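You operate a simulated robot arm through the tools that you are given. There is no shell and no other tool. Be economical: measure what you need, move in short steps, check, and stop when the job is done.

Carry out the task below with a simulated two-armed robot. There is one attempt and no reset: what you move stays moved.

TASK
Bond the film on the gold plaque in the film press at HIGH.
Fine: switch on, plaque between the white lines, hold both big buttons till DONE shows, switch off; leave the silver plaque.

The check looks at the end state, three seconds after you hand in, the way a careful person would. Anything else that was tipped, shoved, dropped, spilled or broken makes it a failure.

THE ROBOT
Two 6-joint arms with two-finger parallel grippers on one trunk, on a base that drives. Base frame: it is fixed to the floor where the robot stands at the start and does not move with it; the origin is under the middle of the robot, x ahead of it, y to its left, z up; the surface under the hand at the start is at about z = 0.803. Units: m, degrees, N and s.
The left shoulder is at the start at [0.06, 0.187, 1.147], the right one opposite. With the tool pointing down near the work surface each hand reaches from about 0.2 to 0.62 m from the robot's upright axis, wherever it stands, measured 20 degrees to its own side. Places, roughly: grey pad of the film press [0.4, 0.1, 0.8]; silver plaque [0.25, 1.25, 0.75]; teal knob [0.5, 0.3, 0.9]; white switch [0.5, 0, 0.9]. Payload 1.57 kg a hand.
The TCP of each hand is the grasp point between the finger pads, 0.03 m short of the fingertips. In the tool frame z runs along the fingers and y along their closing line. Largest opening 0.11 m; finger width 0.024, thickness 0.012; the body of the gripper, 0.048 by 0.112 m, starts 0.078 m behind the TCP.
Orientation is that of the tool frame in the base frame, as [roll, pitch, yaw] about the fixed x, y, z axes, in that order (R = Rz(yaw) Ry(pitch) Rx(roll)). With the fingers straight down and closing along the base's y, the tool's x points along the base's -x, its y along +y and its z along -z.

THE INTERFACE
- The arms move only by the tool servo_tool. It takes "left_moves", "right_moves" or both (then of equal length, played together; a hand with none holds still); each is a list that holds one entry, the list of rows, each a list of 7 numbers: the opening, from 0 (shut) to 1 (fully open), then the shift along the tool's x, y, z in units of 25 mm (1.0 is 25 mm), then the turn, a rotation vector about the tool's x, y, z in units of 5 degrees (1.0 is 5 degrees). In form: [[[hand, tx, ty, tz, wx, wy, wz], ...]]. A call has 1 to 10 rows; each row shifts and turns the commanded pose from where the row before left it, along the tool's axes as they then stand. A call with a number of a shift or a turn outside -1 to 1 is refused whole. Each row takes 0.2 s and may step no farther than 0.05 m and 8.6 degrees from the row before; otherwise, or with a gripper value out of range, the whole call is refused. A pose out of reach is approached as far as the arm can. The call stops where the force on the tool passes 40 N (or 10 N more than at its start, if that is more) or the arm is blocked; 0.2 s more then pass. The fingers move at their own pace (about 0.153 m/s each) and stop on an object; they squeeze with about 39 N. The grip force told is the motor's: it shows also when the fingers shut on nothing. Time passes only in rows, and 0.2 s behind the last, so rows that do not move let the fingers close. The reply holds the time, the measured pose of the TCP, the force on the tool along the base axes, the opening and the grip force, in the units named above and with some noise, with the torque about the TCP (base axes, N m) and any sound that the robot's microphone picked up.
- Cameras (640 x 400 px; columns grow to the right, rows downward): "scene" is now at [0.0102, 0.0054, 1.6801]; the picture's right is [0.08, -1.00, 0.00], its down [-0.83, -0.07, -0.56] and it looks along [0.55, 0.04, -0.83] (base axes); focal length 287 px, centre (320, 200). "left" rides on the left gripper at [0.07, -0.016, -0.141] in its tool frame; the picture's right is [0.23, 0.97, 0.00], its down [-0.86, 0.20, -0.48] and it looks along [-0.47, 0.11, 0.88] (tool axes); focal length 222 px, centre (320, 200). "right" rides on the right gripper at [0.07, 0.016, -0.141] in its tool frame; the picture's right is [-0.23, 0.97, 0.00], its down [-0.86, -0.20, -0.48] and it looks along [-0.47, -0.11, 0.88] (tool axes); focal length 222 px, centre (320, 200). There is no depth. A picture from a camera that has moved, and an enlarged one, comes with that camera's place and axes in the base frame and with its lens.
- grab_frame(camera): a new picture of that camera. The clock stands still meanwhile.
- lift_body(by): slides the trunk up (or, below 0, down) by that many m; the arms and the scene camera ride with it, the base frame stays. It gives what a move gives, with no picture.
- base_move(legs): drives the robot by 1 to 6 legs, each [ahead, left, turn to the left] in m, m and degrees, along the robot's own axes; the way and the turn of a leg run together, so that a leg with both is an arc; at most 1.5 m and 180 degrees a leg. The arms and the cameras ride along, it lands a little off, and it stops where it bumps. It gives what a move gives.
- turn_head(pan, tilt): turns the head with the scene camera to pan (to the left, within 86 degrees either way) and tilt (down, from -29 to 69), counted from straight ahead of the robot. It gives what a move gives.
- inspect(camera, box): a new picture of the part [left, top, right, bottom] of that camera's present view, enlarged. The clock stands still meanwhile.
- close_job(): hands the job in; it is judged then, once.

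Work in short steps. Places have to be worked out from the pictures, the camera data and where the tool is seen: move nearer, look again, correct. Check each grasp and each placing, and mend what went wrong. You have 120 turns and 108 pictures in all, those below and enlarged ones among them. Open the grippers and draw the arms clear of the work before you hand the job in, unless the task says otherwise; then end with one line.

The tools are called after "Request:" by a JSON object that holds its "name" and its "arguments". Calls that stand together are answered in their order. servo_tool: Moves the arms, as the interface text tells. Its arguments: {"type":"object","properties":{"left_moves":{"type":"array","items":{"type":"array","items":{"type":"array","items":{"type":"number"}}}},"right_moves":{"type":"array","items":{"type":"array","items":{"type":"array","items":{"type":"number"}}}}},"required":[]} The other tools are called the same way: lift_body (by) slides the trunk up or down; base_move (legs) drives the base; turn_head (pan, tilt) turns the head that bears the scene camera; grab_frame (camera) takes a picture; inspect (camera, box) takes an enlarged picture of a part of a camera's view; close_job () hands the job in.

At the start:

```text
time: 0.0
left_ee_pos: [0.3199, 0.2497, 1.188]
left_ee_rot: [180.0, 0.0, 179.9]
left_wrist_force: [-0.4, -1.5, -0.7]
left_torque: [-0.01, 0.02, -0.02]
left_width: 0.1101
left_gripper_force: 0.1
right_ee_pos: [0.339, -0.0521, 1.1324]
right_ee_rot: [-179.9, 0.0, 179.9]
right_wrist_force: [0.1, -0.3, -0.7]
right_torque: [0.0, 0.01, 0.0]
right_width: 0.1099
right_gripper_force: 0.1
trunk travel left (down, up): [-0.775, 0.215]
robot x, y, heading: [0.0023, 0.0021, -0.2]
head pan, tilt: [4.6, 56.3]
```

scene: 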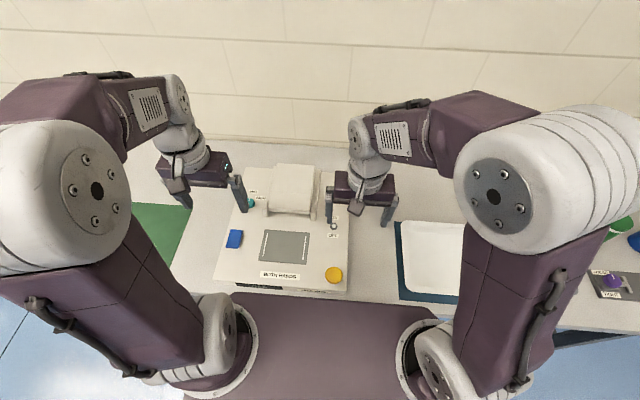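
right: 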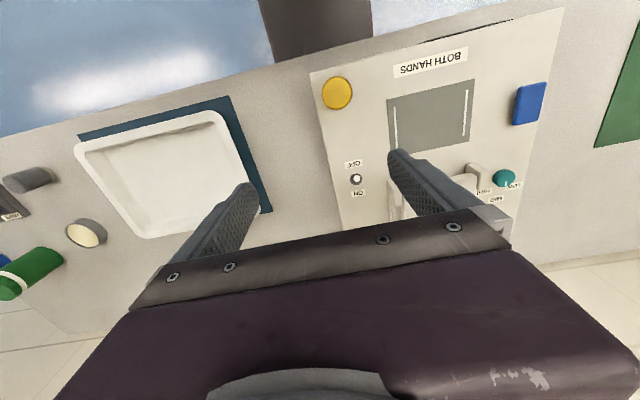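
left: 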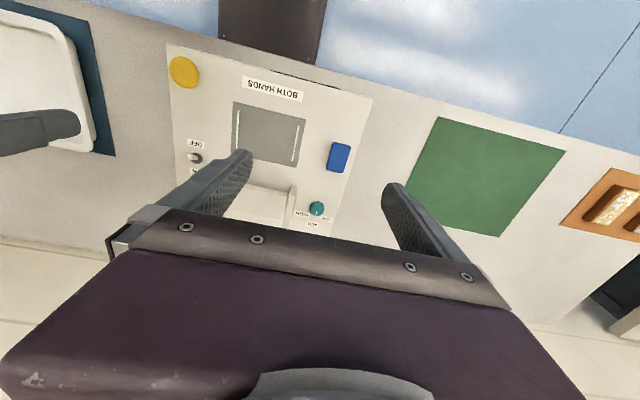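

The press is ahead; the gold plaque seems to lie on an orange tray to the left. I look left with the head and zoom on the press.

Request:
{"name": "inspect", "arguments": {"camera": "scene", "box": [200, 150, 400, 300]}}

Request:
{"name": "inspect", "arguments": {"camera": "left", "box": [540, 140, 640, 260]}}

Request:
{"name": "turn_head", "arguments": {"pan": 65, "tilt": 45}}

```text
2.67 times, centred on (300, 225) of scene
camera zoom: at [0.0102, 0.0054, 1.6801], right [0.08, -1.0, 0.0], down [-0.83, -0.07, -0.56], along [0.55, 0.04, -0.83], focal length 765 px, centre (373, 133)
```

zoom: 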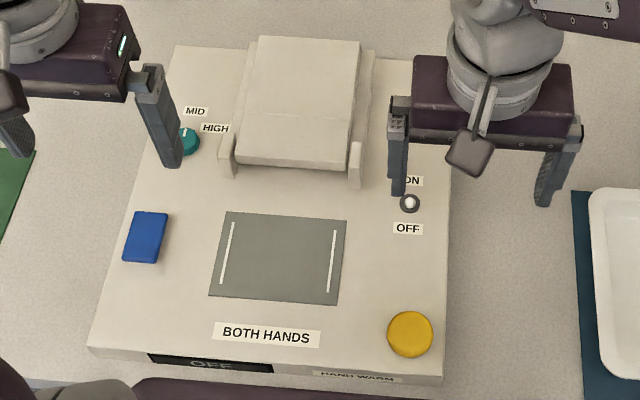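

```text
3.33 times, centred on (590, 200) of left
camera zoom: at [0.2494, 0.234, 1.329], right [-0.23, 0.97, 0.0], down [0.86, 0.2, 0.48], along [0.47, 0.11, -0.88], focal length 740 px, centre (-580, 200)
```

zoom: 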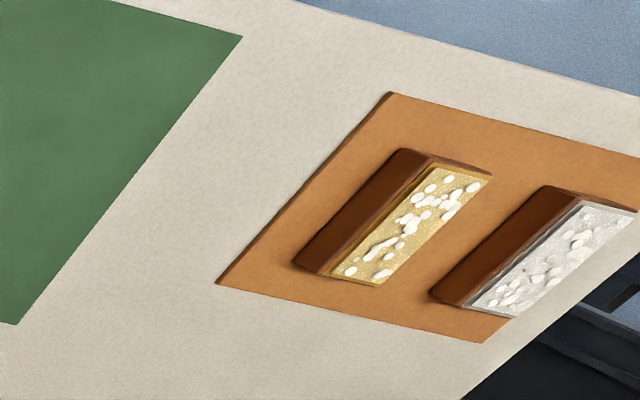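

```text
time: 1.3
left_ee_pos: [0.3197, 0.2499, 1.1869]
left_ee_rot: [180.0, 0.0, 179.9]
left_wrist_force: [-0.1, 0.1, 0.3]
left_torque: [0.0, -0.02, -0.01]
left_width: 0.1099
left_gripper_force: 0.0
right_ee_pos: [0.3396, -0.0508, 1.1315]
right_ee_rot: [-180.0, 0.1, -180.0]
right_wrist_force: [0.0, -0.1, 0.5]
right_torque: [0.0, 0.0, 0.04]
right_width: 0.1099
right_gripper_force: 0.0
trunk travel left (down, up): [-0.775, 0.215]
robot x, y, heading: [0.003, 0.0031, -0.1]
head pan, tilt: [65.0, 45.0]
```

Head is turned; looking at the plaques from the scene camera.

Request:
{"name": "grab_frame", "arguments": {"camera": "scene"}}

```text
102 pictures are left
camera scene: at [-0.0259, 0.0734, 1.6951], right [0.91, -0.42, 0.0], down [-0.3, -0.64, -0.71], along [0.3, 0.64, -0.71], focal length 287 px, centre (320, 200)
```

scene: 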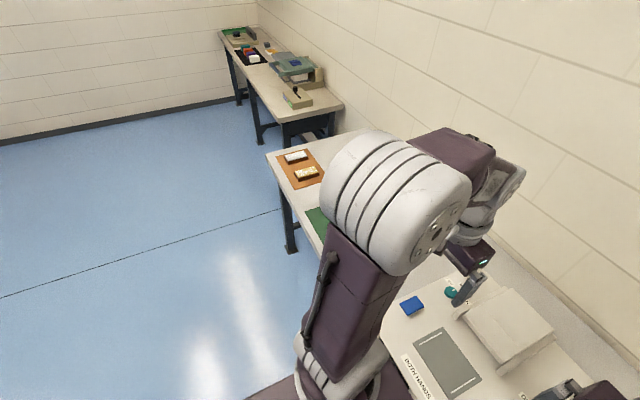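

The gold plaque is near [0.38, 1.1]. I drive left so the left hand can reach it.

Request:
{"name": "base_move", "arguments": {"legs": [[0, 0.85, 0]]}}

Request:
{"name": "turn_head", "arguments": {"pan": 20, "tilt": 60}}

Request:
{"name": "grab_frame", "arguments": {"camera": "scene"}}

Request:
{"name": "grab_frame", "arguments": {"camera": "left"}}

```text
time: 5.8
left_ee_pos: [0.3244, 1.106, 1.1876]
left_ee_rot: [180.0, 0.0, 179.6]
left_wrist_force: [-0.3, 0.0, -0.5]
left_torque: [0.01, 0.01, 0.0]
left_width: 0.11
left_gripper_force: 0.1
right_ee_pos: [0.3422, 0.803, 1.1315]
right_ee_rot: [-180.0, 0.0, 179.7]
right_wrist_force: [-0.8, 0.3, -0.1]
right_torque: [-0.01, 0.02, -0.01]
right_width: 0.1098
right_gripper_force: 0.0
trunk travel left (down, up): [-0.775, 0.215]
robot x, y, heading: [0.0053, 0.8541, -0.2]
head pan, tilt: [65.0, 45.0]
```

```text
time: 7.0
left_ee_pos: [0.3236, 1.1058, 1.1863]
left_ee_rot: [180.0, 0.1, 179.6]
left_wrist_force: [0.3, 0.9, 0.0]
left_torque: [0.0, -0.01, -0.03]
left_width: 0.1101
left_gripper_force: 0.0
right_ee_pos: [0.3411, 0.8043, 1.1323]
right_ee_rot: [-180.0, 0.0, 179.7]
right_wrist_force: [-0.3, -0.8, 0.1]
right_torque: [0.01, 0.0, -0.03]
right_width: 0.1099
right_gripper_force: 0.1
trunk travel left (down, up): [-0.775, 0.215]
robot x, y, heading: [0.0026, 0.8548, -0.5]
head pan, tilt: [20.0, 60.0]
```

```text
101 pictures are left
camera scene: at [0.0048, 0.8796, 1.6756], right [0.34, -0.94, 0.0], down [-0.82, -0.29, -0.5], along [0.47, 0.17, -0.87], focal length 287 px, centre (320, 200)
```

scene: 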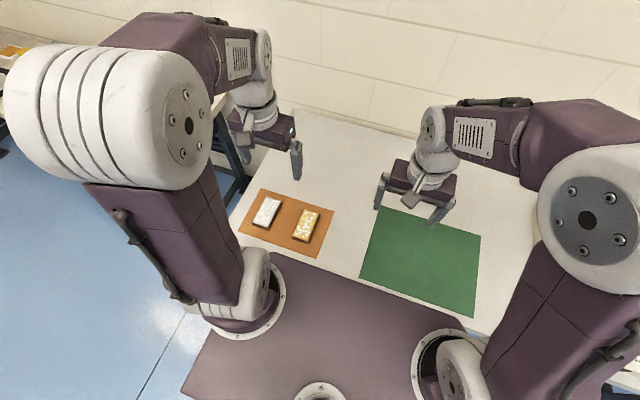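

```text
100 pictures are left
camera left: at [0.2532, 1.0896, 1.329], right [-0.22, 0.98, 0.0], down [0.86, 0.19, 0.48], along [0.47, 0.11, -0.88], focal length 222 px, centre (320, 200)
```

left: 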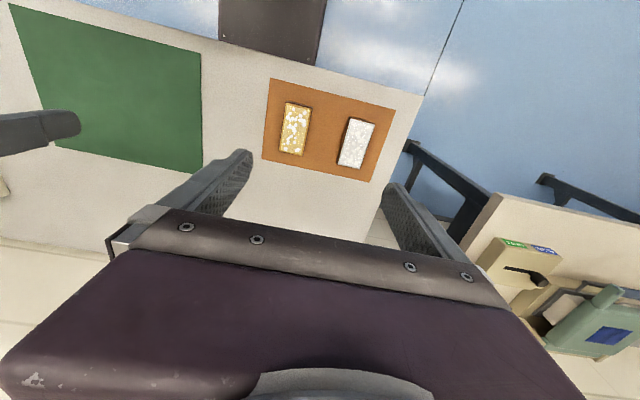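

Both views put the gold plaque at about [0.364, 1.06, 0.82]. I descend to just above for a closer look.

Request:
{"name": "servo_tool", "arguments": {"left_moves": [[[1, -0.16, -0.18, 0.94, 0, 0, 0], [1, -0.16, -0.18, 0.94, 0, 0, 0], [1, -0.16, -0.18, 0.94, 0, 0, 0], [1, -0.16, -0.18, 0.94, 0, 0, 0], [1, -0.16, -0.18, 0.94, 0, 0, 0], [1, -0.16, -0.18, 0.94, 0, 0, 0], [1, -0.16, -0.18, 0.94, 0, 0, 0], [1, -0.16, -0.18, 0.94, 0, 0, 0], [1, -0.16, -0.18, 0.94, 0, 0, 0], [1, -0.16, -0.18, 0.94, 0, 0, 0]]]}}

Request:
{"name": "grab_frame", "arguments": {"camera": "left"}}

Request:
{"name": "inspect", "arguments": {"camera": "scene", "box": [220, 160, 360, 270]}}

```text
time: 9.2
left_ee_pos: [0.3648, 1.0594, 0.9526]
left_ee_rot: [-179.9, -0.1, 179.8]
left_wrist_force: [0.6, 0.1, 0.1]
left_torque: [0.0, 0.06, 0.0]
left_width: 0.1098
left_gripper_force: 0.0
right_ee_pos: [0.342, 0.8055, 1.1325]
right_ee_rot: [-180.0, 0.0, 179.7]
right_wrist_force: [0.3, 0.1, 0.9]
right_torque: [0.04, 0.01, 0.01]
right_width: 0.11
right_gripper_force: 0.1
trunk travel left (down, up): [-0.775, 0.215]
robot x, y, heading: [0.0003, 0.855, -0.3]
head pan, tilt: [20.0, 60.0]
```

```text
99 pictures are left
camera left: at [0.2938, 1.0445, 1.0939], right [-0.22, 0.98, 0.0], down [0.86, 0.19, 0.48], along [0.47, 0.11, -0.88], focal length 222 px, centre (320, 200)
```

left: 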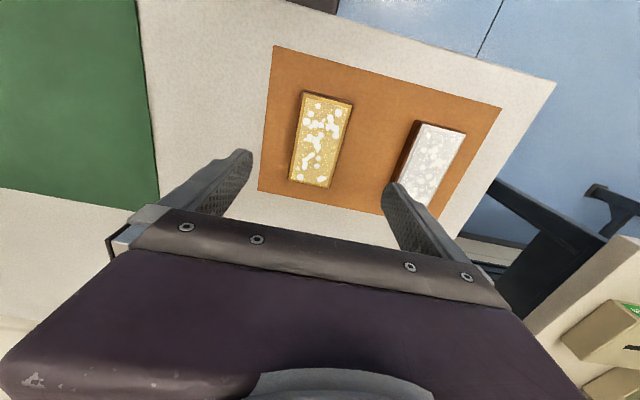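

```text
3.64 times, centred on (290, 215) of scene
camera zoom: at [0.0059, 0.8797, 1.6756], right [0.34, -0.94, 0.0], down [-0.82, -0.29, -0.5], along [0.47, 0.17, -0.87], focal length 1044 px, centre (429, 146)
```

zoom: 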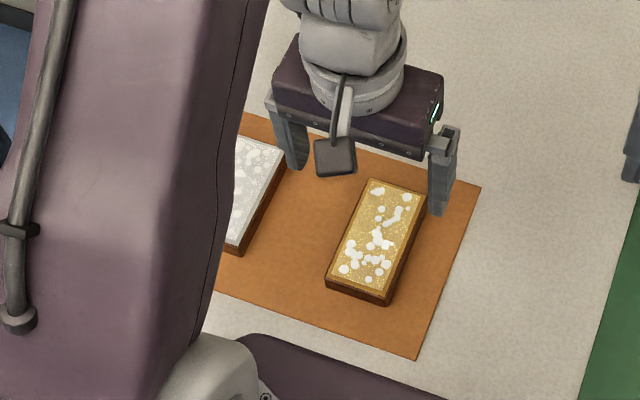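

The gold plaque measures about 0.104 (x) by 0.052 (y), centre [0.362, 1.058], top about 0.83. I descend around it and close gently.

Request:
{"name": "servo_tool", "arguments": {"left_moves": [[[0.85, 0.02, -0.01, 0.9, 0, 0, 0], [0.85, 0.02, -0.01, 0.9, 0, 0, 0], [0.85, 0.02, -0.01, 0.9, 0, 0, 0], [0.85, 0.02, -0.01, 0.9, 0, 0, 0], [0.85, 0.02, -0.01, 0.6, 0, 0, 0], [0.85, 0, 0, 0.2, 0, 0, 0], [0.85, 0, 0, 0, 0, 0, 0]]]}}

Request:
{"name": "grab_frame", "arguments": {"camera": "left"}}

Request:
{"name": "inspect", "arguments": {"camera": "scene", "box": [240, 160, 360, 270]}}

```text
time: 10.8
left_ee_pos: [0.3605, 1.0601, 0.8423]
left_ee_rot: [180.0, 0.0, 179.7]
left_wrist_force: [-0.2, 1.1, -0.9]
left_torque: [0.01, 0.0, -0.02]
left_width: 0.0934
left_gripper_force: 0.1
right_ee_pos: [0.3421, 0.8035, 1.1326]
right_ee_rot: [179.9, 0.1, 179.6]
right_wrist_force: [0.3, -0.2, 0.2]
right_torque: [0.02, 0.01, -0.03]
right_width: 0.11
right_gripper_force: 0.0
trunk travel left (down, up): [-0.775, 0.215]
robot x, y, heading: [0.0033, 0.8594, -0.2]
head pan, tilt: [20.0, 60.0]
```

```text
97 pictures are left
camera left: at [0.2906, 1.0439, 0.9836], right [-0.22, 0.98, 0.0], down [0.86, 0.19, 0.48], along [0.47, 0.11, -0.88], focal length 222 px, centre (320, 200)
```

left: 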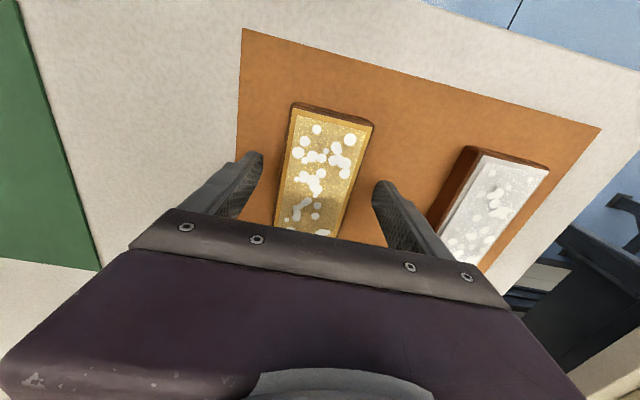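

```text
3.64 times, centred on (300, 215) of scene
camera zoom: at [0.005, 0.8797, 1.6756], right [0.34, -0.94, 0.0], down [-0.82, -0.29, -0.5], along [0.47, 0.17, -0.87], focal length 1044 px, centre (393, 146)
```

zoom: 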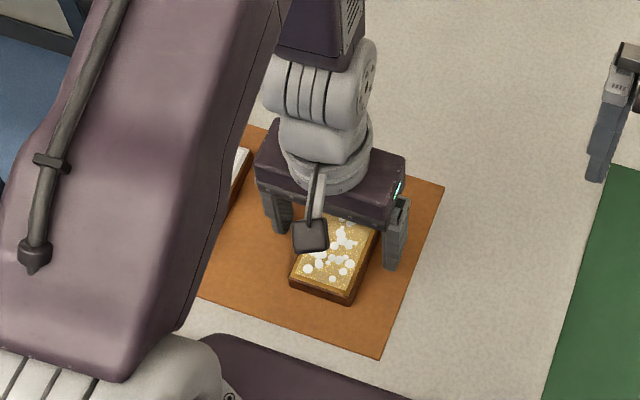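

Well centred. I lower 4 mm more and close.

Request:
{"name": "servo_tool", "arguments": {"left_moves": [[[0.85, 0, 0, 0.15, 0, 0, 0], [0.6, 0, 0, 0, 0, 0, 0], [0.4, 0, 0, 0, 0, 0, 0], [0.2, 0, 0, 0, 0, 0, 0], [0.2, 0, 0, 0, 0, 0, 0]]]}}

Request:
{"name": "grab_frame", "arguments": {"camera": "left"}}

```text
time: 12.0
left_ee_pos: [0.3607, 1.0587, 0.8378]
left_ee_rot: [-180.0, 0.1, 179.7]
left_wrist_force: [1.7, 1.0, 1.6]
left_torque: [0.04, -0.02, -0.04]
left_width: 0.0592
left_gripper_force: 39.1
right_ee_pos: [0.3415, 0.8043, 1.1312]
right_ee_rot: [-180.0, 0.0, 179.7]
right_wrist_force: [-0.1, -0.5, -0.5]
right_torque: [0.01, -0.01, 0.0]
right_width: 0.1103
right_gripper_force: 0.0
trunk travel left (down, up): [-0.775, 0.215]
robot x, y, heading: [0.0002, 0.8575, -0.2]
head pan, tilt: [20.0, 60.0]
```

```text
95 pictures are left
camera left: at [0.2907, 1.0437, 0.9802], right [-0.22, 0.98, 0.0], down [0.86, 0.19, 0.48], along [0.47, 0.11, -0.88], focal length 222 px, centre (320, 200)
```

left: 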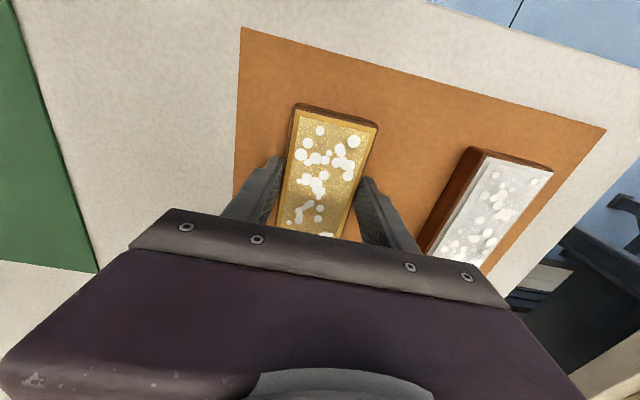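

Gripped at 59 mm width. I lift it about 0.25 m straight up.

Request:
{"name": "servo_tool", "arguments": {"left_moves": [[[0.2, 0, 0, -0.4, 0, 0, 0], [0.2, 0, 0, -1, 0, 0, 0], [0.2, 0, 0, -1, 0, 0, 0], [0.2, 0, 0, -1, 0, 0, 0], [0.2, 0, 0, -1, 0, 0, 0], [0.2, 0, 0, -1, 0, 0, 0], [0.2, 0, 0, -1, 0, 0, 0], [0.2, 0, 0, -1, 0, 0, 0], [0.2, 0, 0, -1, 0, 0, 0], [0.2, 0, 0, -1, 0, 0, 0]]]}}

Request:
{"name": "grab_frame", "arguments": {"camera": "left"}}

```text
time: 14.2
left_ee_pos: [0.3607, 1.061, 1.0738]
left_ee_rot: [179.9, 0.0, 179.7]
left_wrist_force: [-0.5, -0.6, -1.8]
left_torque: [-0.01, 0.01, 0.0]
left_width: 0.0593
left_gripper_force: 39.4
right_ee_pos: [0.3416, 0.8048, 1.1327]
right_ee_rot: [180.0, 0.0, 179.7]
right_wrist_force: [-0.1, -1.2, -0.2]
right_torque: [-0.01, -0.01, -0.01]
right_width: 0.11
right_gripper_force: 0.1
trunk travel left (down, up): [-0.775, 0.215]
robot x, y, heading: [0.0058, 0.8597, -0.1]
head pan, tilt: [20.0, 60.0]
```

```text
94 pictures are left
camera left: at [0.2906, 1.0439, 1.2157], right [-0.22, 0.98, 0.0], down [0.86, 0.19, 0.48], along [0.47, 0.11, -0.88], focal length 222 px, centre (320, 200)
```

left: 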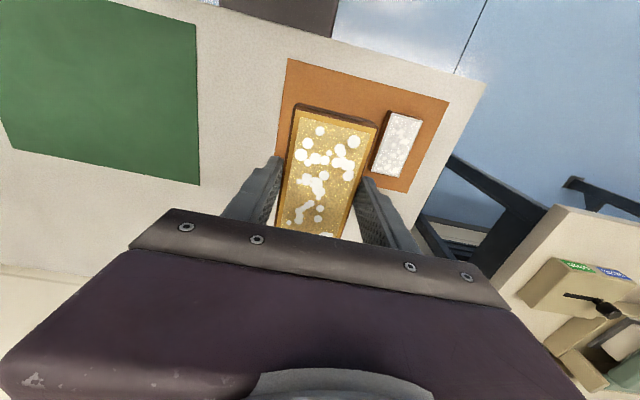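

Held firmly and the tray shows only the silver left. I raise a bit and drive back to y≈0.1, then look at the press.

Request:
{"name": "servo_tool", "arguments": {"left_moves": [[[0.2, 0, 0, -1, 0, 0, 0], [0.2, 0, 0, -1, 0, 0, 0], [0.2, 0, 0, -1, 0, 0, 0], [0.2, 0, 0, -1, 0, 0, 0]]]}}

Request:
{"name": "base_move", "arguments": {"legs": [[0, -0.76, 0]]}}

Request:
{"name": "turn_head", "arguments": {"pan": 0, "tilt": 58}}

Request:
{"name": "grab_frame", "arguments": {"camera": "scene"}}

Request:
{"name": "grab_frame", "arguments": {"camera": "right"}}

```text
time: 15.2
left_ee_pos: [0.3598, 1.0601, 1.1747]
left_ee_rot: [180.0, 0.0, 179.7]
left_wrist_force: [-0.4, -0.5, -1.2]
left_torque: [-0.01, 0.03, 0.01]
left_width: 0.0591
left_gripper_force: 39.2
right_ee_pos: [0.3412, 0.8034, 1.1314]
right_ee_rot: [180.0, 0.0, 179.6]
right_wrist_force: [-0.7, -0.6, -0.4]
right_torque: [0.0, -0.04, 0.0]
right_width: 0.11
right_gripper_force: 0.0
trunk travel left (down, up): [-0.775, 0.215]
robot x, y, heading: [0.0019, 0.8563, -0.1]
head pan, tilt: [20.0, 60.0]
```

```text
time: 19.3
left_ee_pos: [0.3559, 0.2906, 1.1742]
left_ee_rot: [-180.0, 0.0, 179.3]
left_wrist_force: [-0.9, 0.3, -1.7]
left_torque: [-0.01, 0.0, 0.02]
left_width: 0.0591
left_gripper_force: 39.2
right_ee_pos: [0.3338, 0.0334, 1.1323]
right_ee_rot: [-180.0, -0.1, 179.3]
right_wrist_force: [1.4, -0.2, -0.1]
right_torque: [0.0, -0.03, 0.01]
right_width: 0.11
right_gripper_force: 0.1
trunk travel left (down, up): [-0.775, 0.215]
robot x, y, heading: [-0.0058, 0.0877, -0.6]
head pan, tilt: [20.0, 60.0]
```

```text
time: 20.1
left_ee_pos: [0.3559, 0.2899, 1.1748]
left_ee_rot: [180.0, 0.0, 179.3]
left_wrist_force: [-0.4, -0.8, -1.7]
left_torque: [-0.01, -0.01, 0.04]
left_width: 0.0591
left_gripper_force: 39.1
right_ee_pos: [0.3347, 0.0345, 1.1317]
right_ee_rot: [-179.9, -0.1, 179.3]
right_wrist_force: [0.2, 0.3, -0.1]
right_torque: [0.01, 0.0, -0.01]
right_width: 0.1101
right_gripper_force: 0.0
trunk travel left (down, up): [-0.775, 0.215]
robot x, y, heading: [-0.0085, 0.0915, -0.7]
head pan, tilt: [0.0, 58.0]
```

```text
93 pictures are left
camera scene: at [0.0042, 0.0886, 1.678], right [-0.01, -1.0, 0.0], down [-0.85, 0.01, -0.53], along [0.53, -0.01, -0.85], focal length 287 px, centre (320, 200)
```

scene: 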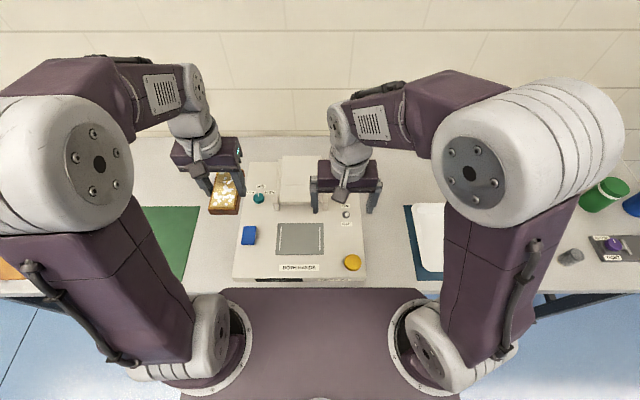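

```text
92 pictures are left
camera right: at [0.2655, 0.0507, 1.2723], right [0.24, 0.97, 0.0], down [0.85, -0.21, 0.48], along [0.46, -0.11, -0.88], focal length 222 px, centre (320, 200)
```

right: 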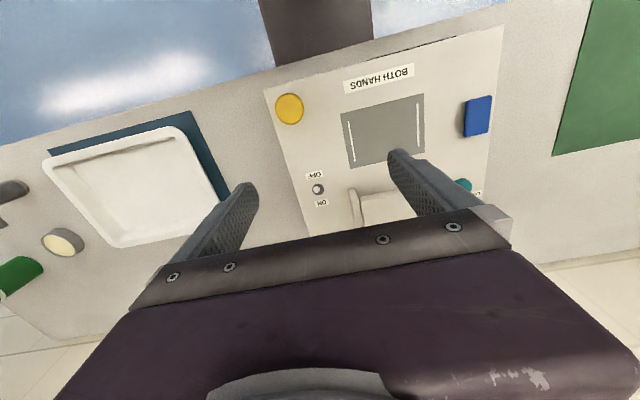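

I zoom in on the press from the scene camera.

Request:
{"name": "inspect", "arguments": {"camera": "scene", "box": [225, 150, 385, 290]}}

Request:
{"name": "inspect", "arguments": {"camera": "right", "box": [260, 50, 520, 230]}}

Request:
{"name": "grab_frame", "arguments": {"camera": "left"}}

```text
2.86 times, centred on (305, 220) of scene
camera zoom: at [0.0042, 0.0886, 1.678], right [-0.01, -1.0, 0.0], down [-0.85, 0.01, -0.53], along [0.53, -0.01, -0.85], focal length 820 px, centre (363, 143)
```

zoom: 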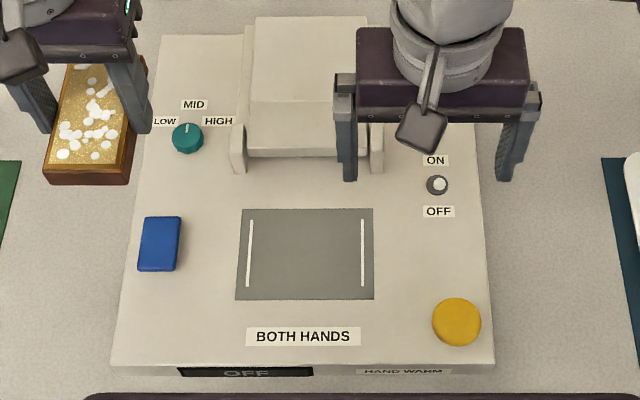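

```text
2.22 times, centred on (390, 140) of right
camera zoom: at [0.2655, 0.0507, 1.2723], right [0.24, 0.97, 0.0], down [0.85, -0.21, 0.48], along [0.46, -0.11, -0.88], focal length 494 px, centre (164, 333)
```

zoom: 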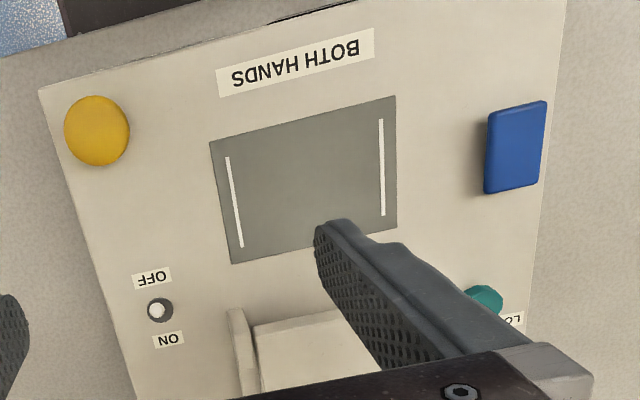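

```text
89 pictures are left
camera left: at [0.2854, 0.274, 1.3156], right [-0.22, 0.98, 0.0], down [0.86, 0.19, 0.48], along [0.47, 0.1, -0.88], focal length 222 px, centre (320, 200)
```

left: 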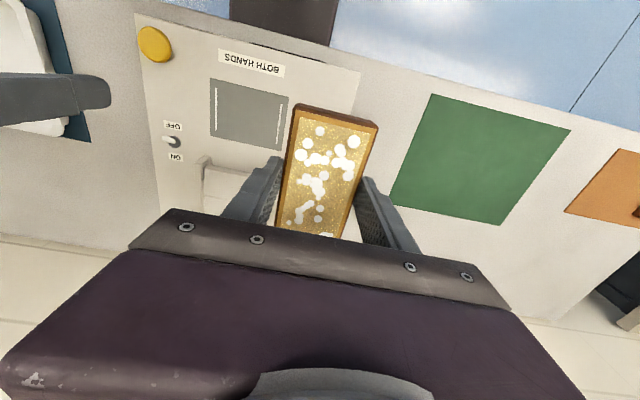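

Pad centre works out to ≈[0.374, 0.143, 0.86], lines 0.121 apart along y and 0.079 long, so the plaque's long side should lie along y. The knob shows MID; the switch is near [0.452, 0.0, 0.865]. I bring the closed right hand nearer the switch to look, and turn the plaque with the left wrist.

Request:
{"name": "servo_tool", "arguments": {"left_moves": [[[0.2, 0, 0, 0, 0, 0, 1], [0.2, 0, 0, 0, 0, 0, 1], [0.2, 0, 0, 0, 0, 0, 1], [0.2, 0, 0, 0, 0, 0, 1], [0.2, 0, 0, 0, 0, 0, 1], [0.2, 0, 0, 0, 0, 0, 1], [0.2, 0, 0, 0, 0, 0, 1], [0.2, 0, 0, 0, 0, 0, 1]]], "right_moves": [[[0, -0.32, -0.22, 0.65, 0, 0, 0], [0, -0.32, -0.22, 0.65, 0, 0, 0], [0, -0.32, -0.22, 0.65, 0, 0, 0], [0, -0.32, -0.22, 0.65, 0, 0, 0], [0, -0.32, -0.22, 0.65, 0, 0, 0], [0, -0.32, -0.22, 0.65, 0, 0, 0], [0, -0.32, -0.22, 0.65, 0, 0, 0], [0, -0.32, -0.22, 0.65, 0, 0, 0]]]}}

Request:
{"name": "grab_frame", "arguments": {"camera": "right"}}

Request:
{"name": "grab_frame", "arguments": {"camera": "scene"}}

```text
time: 21.9
left_ee_pos: [0.3559, 0.2891, 1.1737]
left_ee_rot: [-180.0, 0.0, 139.2]
left_wrist_force: [0.1, -0.1, -0.9]
left_torque: [0.01, -0.02, 0.0]
left_width: 0.0591
left_gripper_force: 38.1
right_ee_pos: [0.3997, -0.0118, 1.0018]
right_ee_rot: [-180.0, 0.0, 179.3]
right_wrist_force: [0.7, 0.4, 0.2]
right_torque: [0.0, 0.01, 0.0]
right_width: 0.0
right_gripper_force: 20.7
trunk travel left (down, up): [-0.775, 0.215]
robot x, y, heading: [-0.0043, 0.0884, -0.6]
head pan, tilt: [0.0, 58.0]
```

```text
88 pictures are left
camera right: at [0.3301, 0.0058, 1.142], right [0.24, 0.97, 0.0], down [0.85, -0.21, 0.48], along [0.46, -0.11, -0.88], focal length 222 px, centre (320, 200)
```

right: 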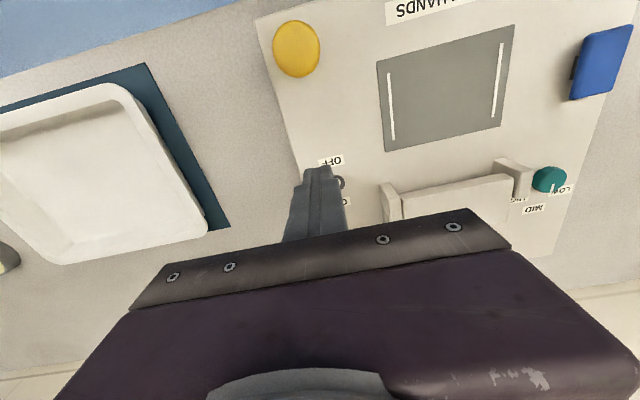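

```text
87 pictures are left
camera scene: at [0.0052, 0.0886, 1.678], right [-0.01, -1.0, 0.0], down [-0.85, 0.01, -0.53], along [0.53, -0.01, -0.85], focal length 287 px, centre (320, 200)
```

scene: 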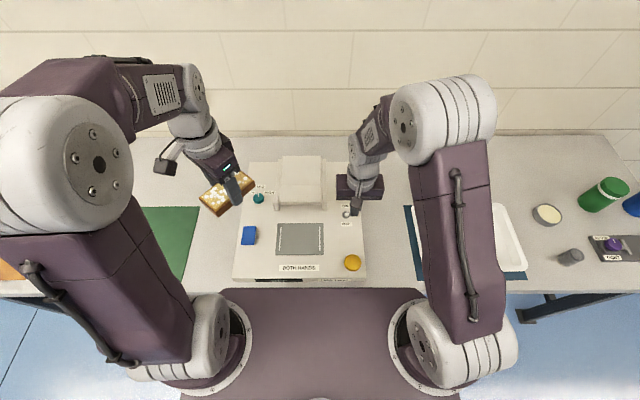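

Zoom on the hood and switch now that the view is clear.

Request:
{"name": "inspect", "arguments": {"camera": "scene", "box": [230, 145, 390, 245]}}

Request:
{"name": "inspect", "arguments": {"camera": "scene", "box": [325, 180, 375, 230]}}

```text
4.00 times, centred on (310, 195) of scene
camera zoom: at [0.0052, 0.0886, 1.678], right [-0.01, -1.0, 0.0], down [-0.85, 0.01, -0.53], along [0.53, -0.01, -0.85], focal length 1148 px, centre (360, 220)
```

zoom: 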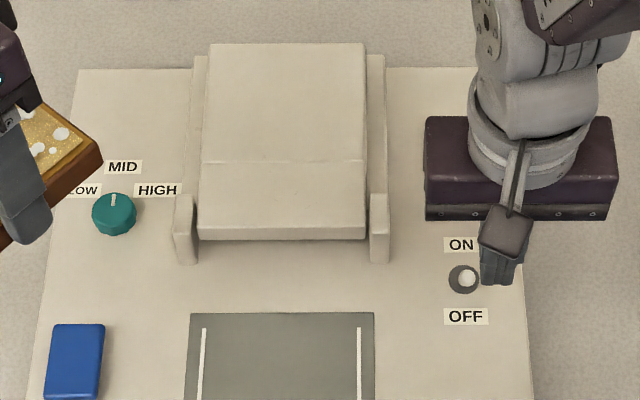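

```text
8.00 times, centred on (350, 205) of scene
camera zoom: at [0.0052, 0.0886, 1.678], right [-0.01, -1.0, 0.0], down [-0.85, 0.01, -0.53], along [0.53, -0.01, -0.85], focal length 2296 px, centre (80, 160)
```

zoom: 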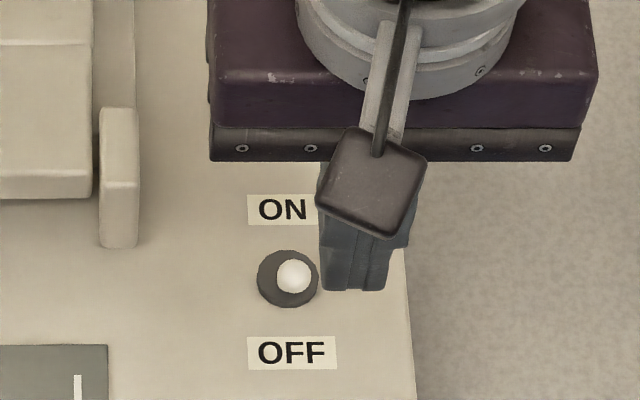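

The lever points to OFF (toward me). The right closed fingertips go down just in front of it at [0.415, -0.012, 0.90], while the left wrist keeps turning.

Request:
{"name": "servo_tool", "arguments": {"left_moves": [[[0.2, 0, 0, 0, 0, 0, 1], [0.2, 0, 0, 0, 0, 0, 1], [0.2, 0, 0, 0, 0, 0, 1], [0.2, 0, 0, 0, 0, 0, 1], [0.2, 0, 0, 0, 0, 0, 1], [0.2, 0, 0, 0, 0, 0, 1], [0.2, 0, 0, 0, 0, 0, 1], [0.2, 0, 0, 0, 0, 0, 1], [0.2, 0, 0, 0, 0, 0, 1], [0.2, 0, 0, 0, 0, 0, 0.86]]], "right_moves": [[[0, -0.06, 0, 0.4, 0, 0, 0], [0, -0.06, 0, 0.4, 0, 0, 0], [0, -0.06, 0, 0.4, 0, 0, 0], [0, -0.06, 0, 0.4, 0, 0, 0], [0, -0.06, 0, 0.4, 0, 0, 0], [0, -0.06, 0, 0.4, 0, 0, 0], [0, -0.06, 0, 0.4, 0, 0, 0], [0, -0.06, 0, 0.4, 0, 0, 0], [0, -0.06, 0, 0.4, 0, 0, 0], [0, -0.06, 0, 0.4, 0, 0, 0]]]}}

Request:
{"name": "grab_frame", "arguments": {"camera": "left"}}

Request:
{"name": "inspect", "arguments": {"camera": "scene", "box": [320, 180, 380, 240]}}

Request:
{"name": "inspect", "arguments": {"camera": "right", "box": [250, 100, 410, 220]}}

```text
time: 24.1
left_ee_pos: [0.3558, 0.2894, 1.1737]
left_ee_rot: [-179.9, 0.0, 90.0]
left_wrist_force: [0.5, -0.5, -1.4]
left_torque: [0.0, 0.05, 0.0]
left_width: 0.0591
left_gripper_force: 38.9
right_ee_pos: [0.4131, -0.0103, 0.9018]
right_ee_rot: [-179.9, 0.0, 179.2]
right_wrist_force: [-0.4, 0.9, -0.2]
right_torque: [0.01, -0.01, 0.0]
right_width: 0.0002
right_gripper_force: 21.1
trunk travel left (down, up): [-0.775, 0.215]
robot x, y, heading: [-0.0023, 0.0894, -0.7]
head pan, tilt: [0.0, 58.0]
```

```text
84 pictures are left
camera left: at [0.3391, 0.3595, 1.3155], right [0.97, 0.23, 0.0], down [0.2, -0.86, 0.48], along [0.11, -0.47, -0.88], focal length 222 px, centre (320, 200)
```

left: 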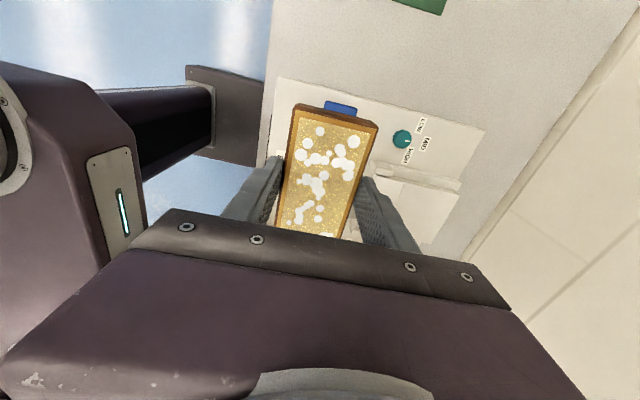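

```text
6.67 times, centred on (350, 210) of scene
camera zoom: at [0.0046, 0.0888, 1.678], right [-0.01, -1.0, 0.0], down [-0.85, 0.01, -0.53], along [0.53, -0.01, -0.85], focal length 1913 px, centre (120, 133)
```

zoom: 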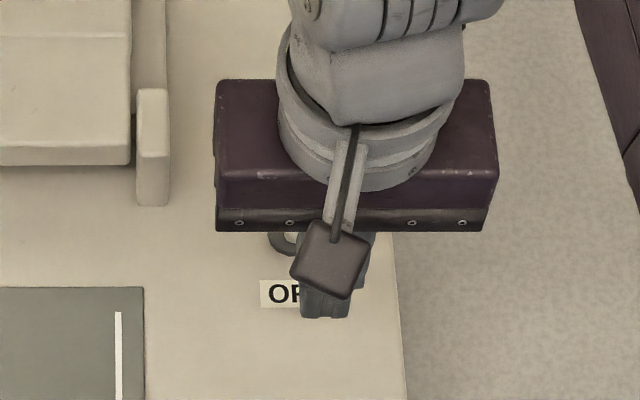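

```text
3.33 times, centred on (330, 160) of right
camera zoom: at [0.3443, 0.0059, 1.0427], right [0.24, 0.97, 0.0], down [0.85, -0.21, 0.48], along [0.46, -0.11, -0.88], focal length 740 px, centre (287, 333)
```

zoom: 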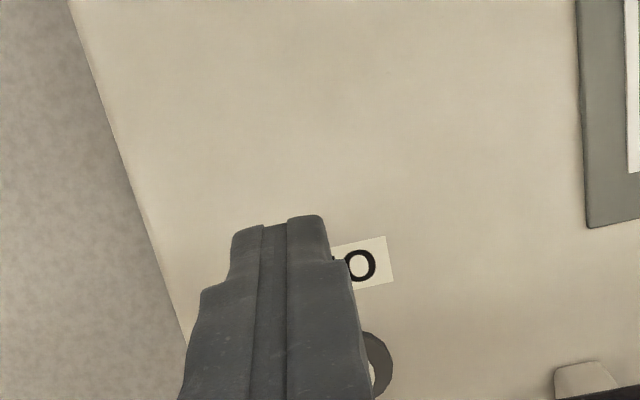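

The fingers are slightly right of the lever, so I shift +6 mm in y and push ahead slowly.

Request:
{"name": "servo_tool", "arguments": {"right_moves": [[[0, 0, 0.24, 0, 0, 0, 0], [0, -0.25, 0, 0, 0, 0, 0], [0, -0.25, 0, 0, 0, 0, 0], [0, -0.25, 0, 0, 0, 0, 0], [0, -0.25, 0, 0, 0, 0, 0], [0, -0.25, 0, 0, 0, 0, 0], [0, -0.25, 0, 0, 0, 0, 0], [0, 0, 0, 0, 0, 0, 0]]]}}

Request:
{"name": "inspect", "arguments": {"camera": "scene", "box": [220, 180, 380, 300]}}

```text
time: 25.9
left_ee_pos: [0.3515, 0.2896, 1.1755]
left_ee_rot: [179.7, -0.1, 90.1]
left_wrist_force: [0.0, 0.0, -1.9]
left_torque: [-0.01, -0.02, 0.0]
left_width: 0.0591
left_gripper_force: 38.2
right_ee_pos: [0.4479, -0.0047, 0.9055]
right_ee_rot: [-179.9, 0.3, 179.3]
right_wrist_force: [-8.4, -4.3, 27.7]
right_torque: [-0.04, -0.13, 0.03]
right_width: 0.0
right_gripper_force: 21.0
trunk travel left (down, up): [-0.775, 0.215]
robot x, y, heading: [-0.0048, 0.0858, -0.6]
head pan, tilt: [0.0, 58.0]
```

```text
3.33 times, centred on (300, 240) of scene
camera zoom: at [-0.002, 0.0889, 1.6784], right [-0.01, -1.0, 0.0], down [-0.85, 0.01, -0.53], along [0.53, -0.01, -0.85], focal length 957 px, centre (387, 67)
```

zoom: 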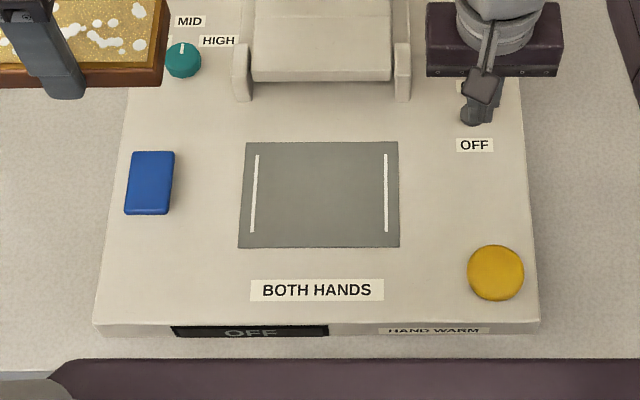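

The upward force of 28 N says the fingertips are riding on top of the lever rather than behind it. I back off up and toward me, and look.

Request:
{"name": "servo_tool", "arguments": {"right_moves": [[[0, 0, 0, -0.4, 0, 0, 0], [0, 0.8, 0, -0.4, 0, 0, 0], [0, 1, 0, 0, 0, 0, 0], [0, 1, 0, 0, 0, 0, 0]]]}}

Request:
{"name": "inspect", "arguments": {"camera": "scene", "box": [325, 180, 375, 230]}}

Request:
{"name": "inspect", "arguments": {"camera": "right", "box": [250, 100, 410, 220]}}

```text
time: 26.9
left_ee_pos: [0.3558, 0.2898, 1.1735]
left_ee_rot: [-179.9, 0.1, 90.0]
left_wrist_force: [-0.4, 0.4, -1.4]
left_torque: [0.01, 0.01, 0.01]
left_width: 0.0591
left_gripper_force: 39.4
right_ee_pos: [0.3822, -0.0037, 0.9203]
right_ee_rot: [180.0, 0.1, 179.3]
right_wrist_force: [0.4, -0.4, -0.5]
right_torque: [0.03, 0.02, -0.01]
right_width: 0.0
right_gripper_force: 20.9
trunk travel left (down, up): [-0.775, 0.215]
robot x, y, heading: [-0.0056, 0.0887, -0.5]
head pan, tilt: [0.0, 58.0]
```

```text
8.00 times, centred on (350, 205) of scene
camera zoom: at [0.0047, 0.089, 1.6779], right [-0.01, -1.0, 0.0], down [-0.85, 0.01, -0.53], along [0.53, -0.01, -0.85], focal length 2296 px, centre (80, 160)
```

zoom: 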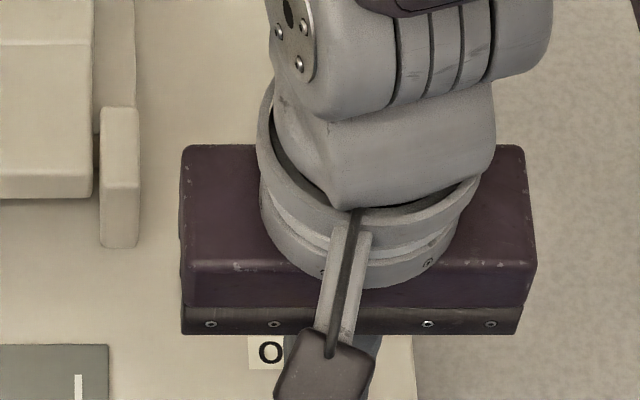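

```text
3.33 times, centred on (330, 160) of right
camera zoom: at [0.3119, 0.0125, 1.0623], right [0.24, 0.97, 0.0], down [0.85, -0.21, 0.48], along [0.46, -0.11, -0.88], focal length 740 px, centre (287, 333)
```

zoom: 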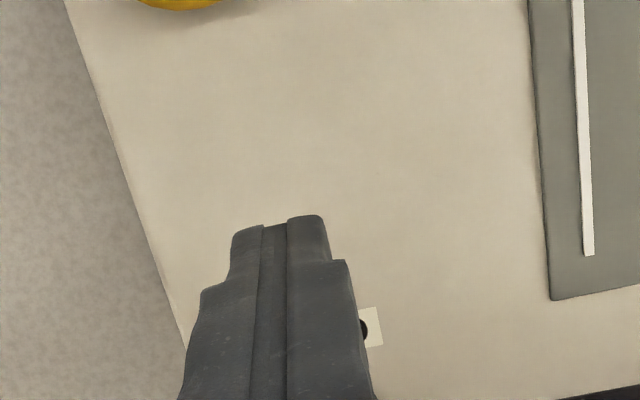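

I'll go in front of the lever again but lower: move to x≈0.41 and descend gently to find the panel.

Request:
{"name": "servo_tool", "arguments": {"right_moves": [[[0, -0.56, 0, 0, 0, 0, 0], [0, -0.56, 0, 0.3, 0, 0, 0], [0, 0, 0, 0.3, 0, 0, 0], [0, 0, 0, 0.2, 0, 0, 0], [0, 0, 0, 0.1, 0, 0, 0], [0, 0, 0, 0.1, 0, 0, 0], [0, 0, 0, 0, 0, 0, 0]]]}}

```text
time: 28.5
left_ee_pos: [0.3563, 0.2888, 1.1745]
left_ee_rot: [179.9, -0.1, 90.0]
left_wrist_force: [-0.4, 0.3, -1.9]
left_torque: [0.01, -0.01, 0.01]
left_width: 0.0593
left_gripper_force: 38.8
right_ee_pos: [0.4087, -0.0038, 0.8965]
right_ee_rot: [-180.0, 0.0, 179.3]
right_wrist_force: [-0.3, -0.3, 0.4]
right_torque: [0.01, -0.02, 0.02]
right_width: 0.0
right_gripper_force: 21.1
trunk travel left (down, up): [-0.775, 0.215]
robot x, y, heading: [-0.0037, 0.0917, -0.7]
head pan, tilt: [0.0, 58.0]
```

No contact yet at tip height 0.8665; descend a few mm more.

Request:
{"name": "servo_tool", "arguments": {"right_moves": [[[0, 0, 0, 0.1, 0, 0, 0], [0, 0, 0, 0.1, 0, 0, 0], [0, 0, 0, 0, 0, 0, 0]]]}}

Request:
{"name": "inspect", "arguments": {"camera": "scene", "box": [320, 190, 380, 240]}}

```text
time: 29.3
left_ee_pos: [0.3545, 0.2908, 1.1741]
left_ee_rot: [-180.0, 0.0, 90.1]
left_wrist_force: [0.2, 0.2, -1.5]
left_torque: [-0.03, -0.02, 0.03]
left_width: 0.0592
left_gripper_force: 39.1
right_ee_pos: [0.4066, -0.0042, 0.8921]
right_ee_rot: [-179.9, 0.0, 179.3]
right_wrist_force: [0.7, -0.7, 0.5]
right_torque: [-0.02, -0.04, 0.01]
right_width: 0.0
right_gripper_force: 21.6
trunk travel left (down, up): [-0.775, 0.215]
robot x, y, heading: [-0.0048, 0.0895, -1.0]
head pan, tilt: [0.0, 58.0]
```

```text
8.00 times, centred on (350, 215) of scene
camera zoom: at [0.0042, 0.0889, 1.678], right [-0.01, -1.0, 0.0], down [-0.85, 0.01, -0.53], along [0.53, -0.01, -0.85], focal length 2296 px, centre (80, 80)
```

zoom: 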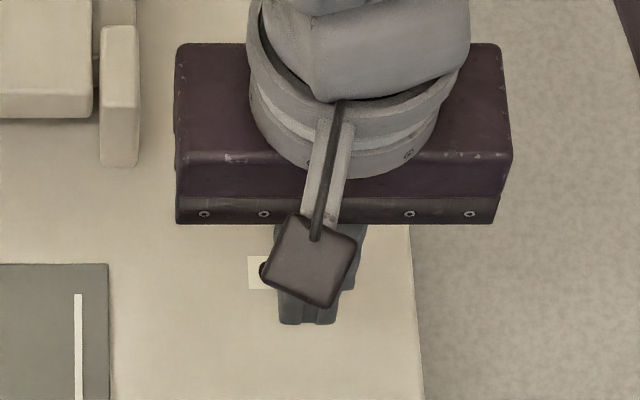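

Still free at tip 0.862. Now push ahead slowly at this height, shifted 4 mm left.

Request:
{"name": "servo_tool", "arguments": {"right_moves": [[[0, 0, 0.16, 0, 0, 0, 0], [0, -0.25, 0, 0, 0, 0, 0], [0, -0.25, 0, 0, 0, 0, 0], [0, -0.25, 0, 0, 0, 0, 0], [0, -0.2, 0, 0, 0, 0, 0], [0, -0.2, 0, 0, 0, 0, 0], [0, -0.2, 0, 0, 0, 0, 0], [0, -0.2, 0, 0, 0, 0, 0], [0, 0, 0, 0, 0, 0, 0]]]}}

Request:
{"name": "inspect", "arguments": {"camera": "scene", "box": [220, 180, 380, 300]}}

```text
time: 31.3
left_ee_pos: [0.3557, 0.2899, 1.1738]
left_ee_rot: [180.0, 0.0, 90.1]
left_wrist_force: [0.5, -0.2, -1.8]
left_torque: [0.01, 0.02, 0.0]
left_width: 0.0589
left_gripper_force: 39.0
right_ee_pos: [0.4463, -0.0019, 0.8929]
right_ee_rot: [180.0, 0.0, 179.3]
right_wrist_force: [0.7, 0.7, -0.4]
right_torque: [-0.01, 0.0, 0.02]
right_width: 0.0
right_gripper_force: 21.3
trunk travel left (down, up): [-0.775, 0.215]
robot x, y, heading: [-0.004, 0.0896, -0.9]
head pan, tilt: [0.0, 58.0]
```

```text
3.33 times, centred on (300, 240) of scene
camera zoom: at [0.004, 0.0889, 1.6779], right [-0.01, -1.0, 0.0], down [-0.85, 0.01, -0.53], along [0.53, -0.01, -0.85], focal length 957 px, centre (387, 67)
```

zoom: 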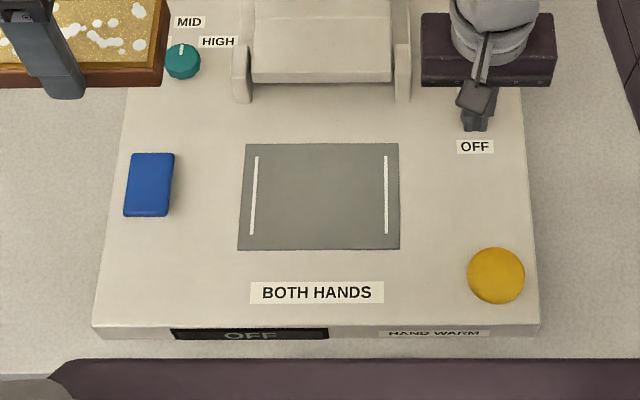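

No force yet; push another 10 mm.

Request:
{"name": "servo_tool", "arguments": {"right_moves": [[[0, -0.2, 0, 0, 0, 0, 0], [0, -0.2, 0, 0, 0, 0, 0], [0, 0, 0, 0, 0, 0, 0]]]}}

Request:
{"name": "inspect", "arguments": {"camera": "scene", "box": [220, 180, 380, 300]}}

```text
time: 32.1
left_ee_pos: [0.3551, 0.2903, 1.1749]
left_ee_rot: [179.9, 0.0, 90.0]
left_wrist_force: [0.0, -1.2, -1.4]
left_torque: [0.01, -0.03, 0.02]
left_width: 0.0591
left_gripper_force: 39.3
right_ee_pos: [0.4562, -0.0012, 0.892]
right_ee_rot: [-180.0, 0.0, 179.3]
right_wrist_force: [0.5, 0.1, 0.4]
right_torque: [-0.02, 0.01, 0.04]
right_width: 0.0002
right_gripper_force: 21.6
trunk travel left (down, up): [-0.775, 0.215]
robot x, y, heading: [-0.0049, 0.0874, -0.6]
head pan, tilt: [0.0, 58.0]
```

```text
3.33 times, centred on (300, 240) of scene
camera zoom: at [0.0041, 0.0889, 1.678], right [-0.01, -1.0, 0.0], down [-0.85, 0.01, -0.53], along [0.53, -0.01, -0.85], focal length 957 px, centre (387, 67)
```

zoom: 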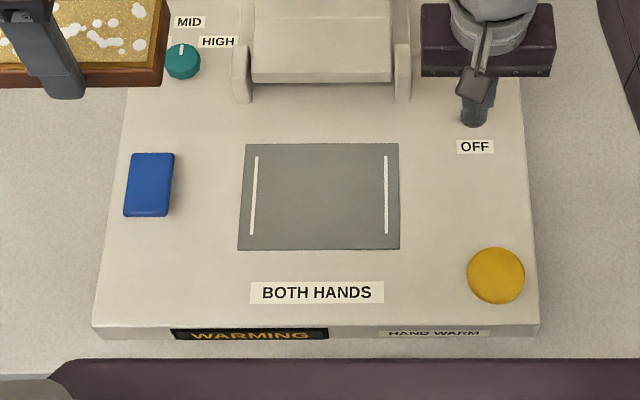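

The display says WARMING: switch is on. I withdraw the right hand back, up and right, then bring the left with the plaque over the pad in the same call afterward.

Request:
{"name": "servo_tool", "arguments": {"right_moves": [[[0, 1, 0, -0.2, 0, 0, 0], [0, 1, 0, -0.5, 0, 0, 0], [0, 0, -1, -1, 0, 0, 0], [0, 0, -1, -1, 0, 0, 0], [0, 0, -1, -1, 0, 0, 0], [0, 0, -1, -1, 0, 0, 0], [0, 0, -1, -1, 0, 0, 0]]], "left_moves": [[[0.2, 0, 0, 0, 0, 0, 0], [0.2, 0, 0, 0, 0, 0, 0], [0.2, -1, 0.15, 0.6, 0, 0, 0], [0.2, -1, 0.15, 0.6, 0, 0, 0], [0.2, -1, 0.15, 0.6, 0, 0, 0], [0.2, -1, 0.15, 0.6, 0, 0, 0], [0.2, -1, 0.15, 0.6, 0, 0, 0]]]}}

Request:
{"name": "grab_frame", "arguments": {"camera": "scene"}}

Request:
{"name": "grab_frame", "arguments": {"camera": "left"}}

```text
time: 33.7
left_ee_pos: [0.374, 0.1635, 1.0988]
left_ee_rot: [179.9, -0.1, 90.0]
left_wrist_force: [-0.4, -0.2, -1.0]
left_torque: [0.01, -0.01, 0.02]
left_width: 0.0591
left_gripper_force: 39.5
right_ee_pos: [0.4045, -0.1268, 1.0344]
right_ee_rot: [180.0, -0.1, 179.2]
right_wrist_force: [0.3, -0.6, -0.3]
right_torque: [0.04, -0.01, 0.02]
right_width: 0.0001
right_gripper_force: 21.7
trunk travel left (down, up): [-0.775, 0.215]
robot x, y, heading: [-0.0045, 0.0885, -0.9]
head pan, tilt: [0.0, 58.0]
```

```text
75 pictures are left
camera scene: at [0.0042, 0.0865, 1.6779], right [-0.01, -1.0, 0.0], down [-0.85, 0.01, -0.53], along [0.53, -0.01, -0.85], focal length 287 px, centre (320, 200)
```

scene: 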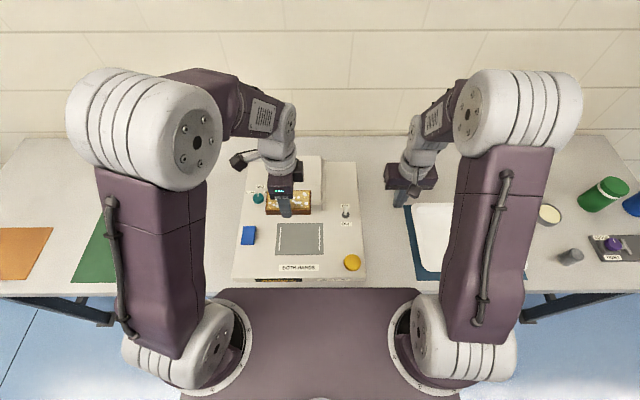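

```text
74 pictures are left
camera left: at [0.358, 0.2322, 1.24], right [0.97, 0.23, 0.0], down [0.2, -0.86, 0.48], along [0.11, -0.46, -0.88], focal length 222 px, centre (320, 200)
```

left: 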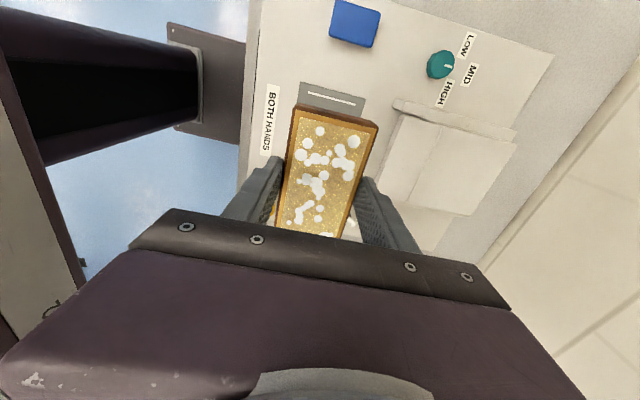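

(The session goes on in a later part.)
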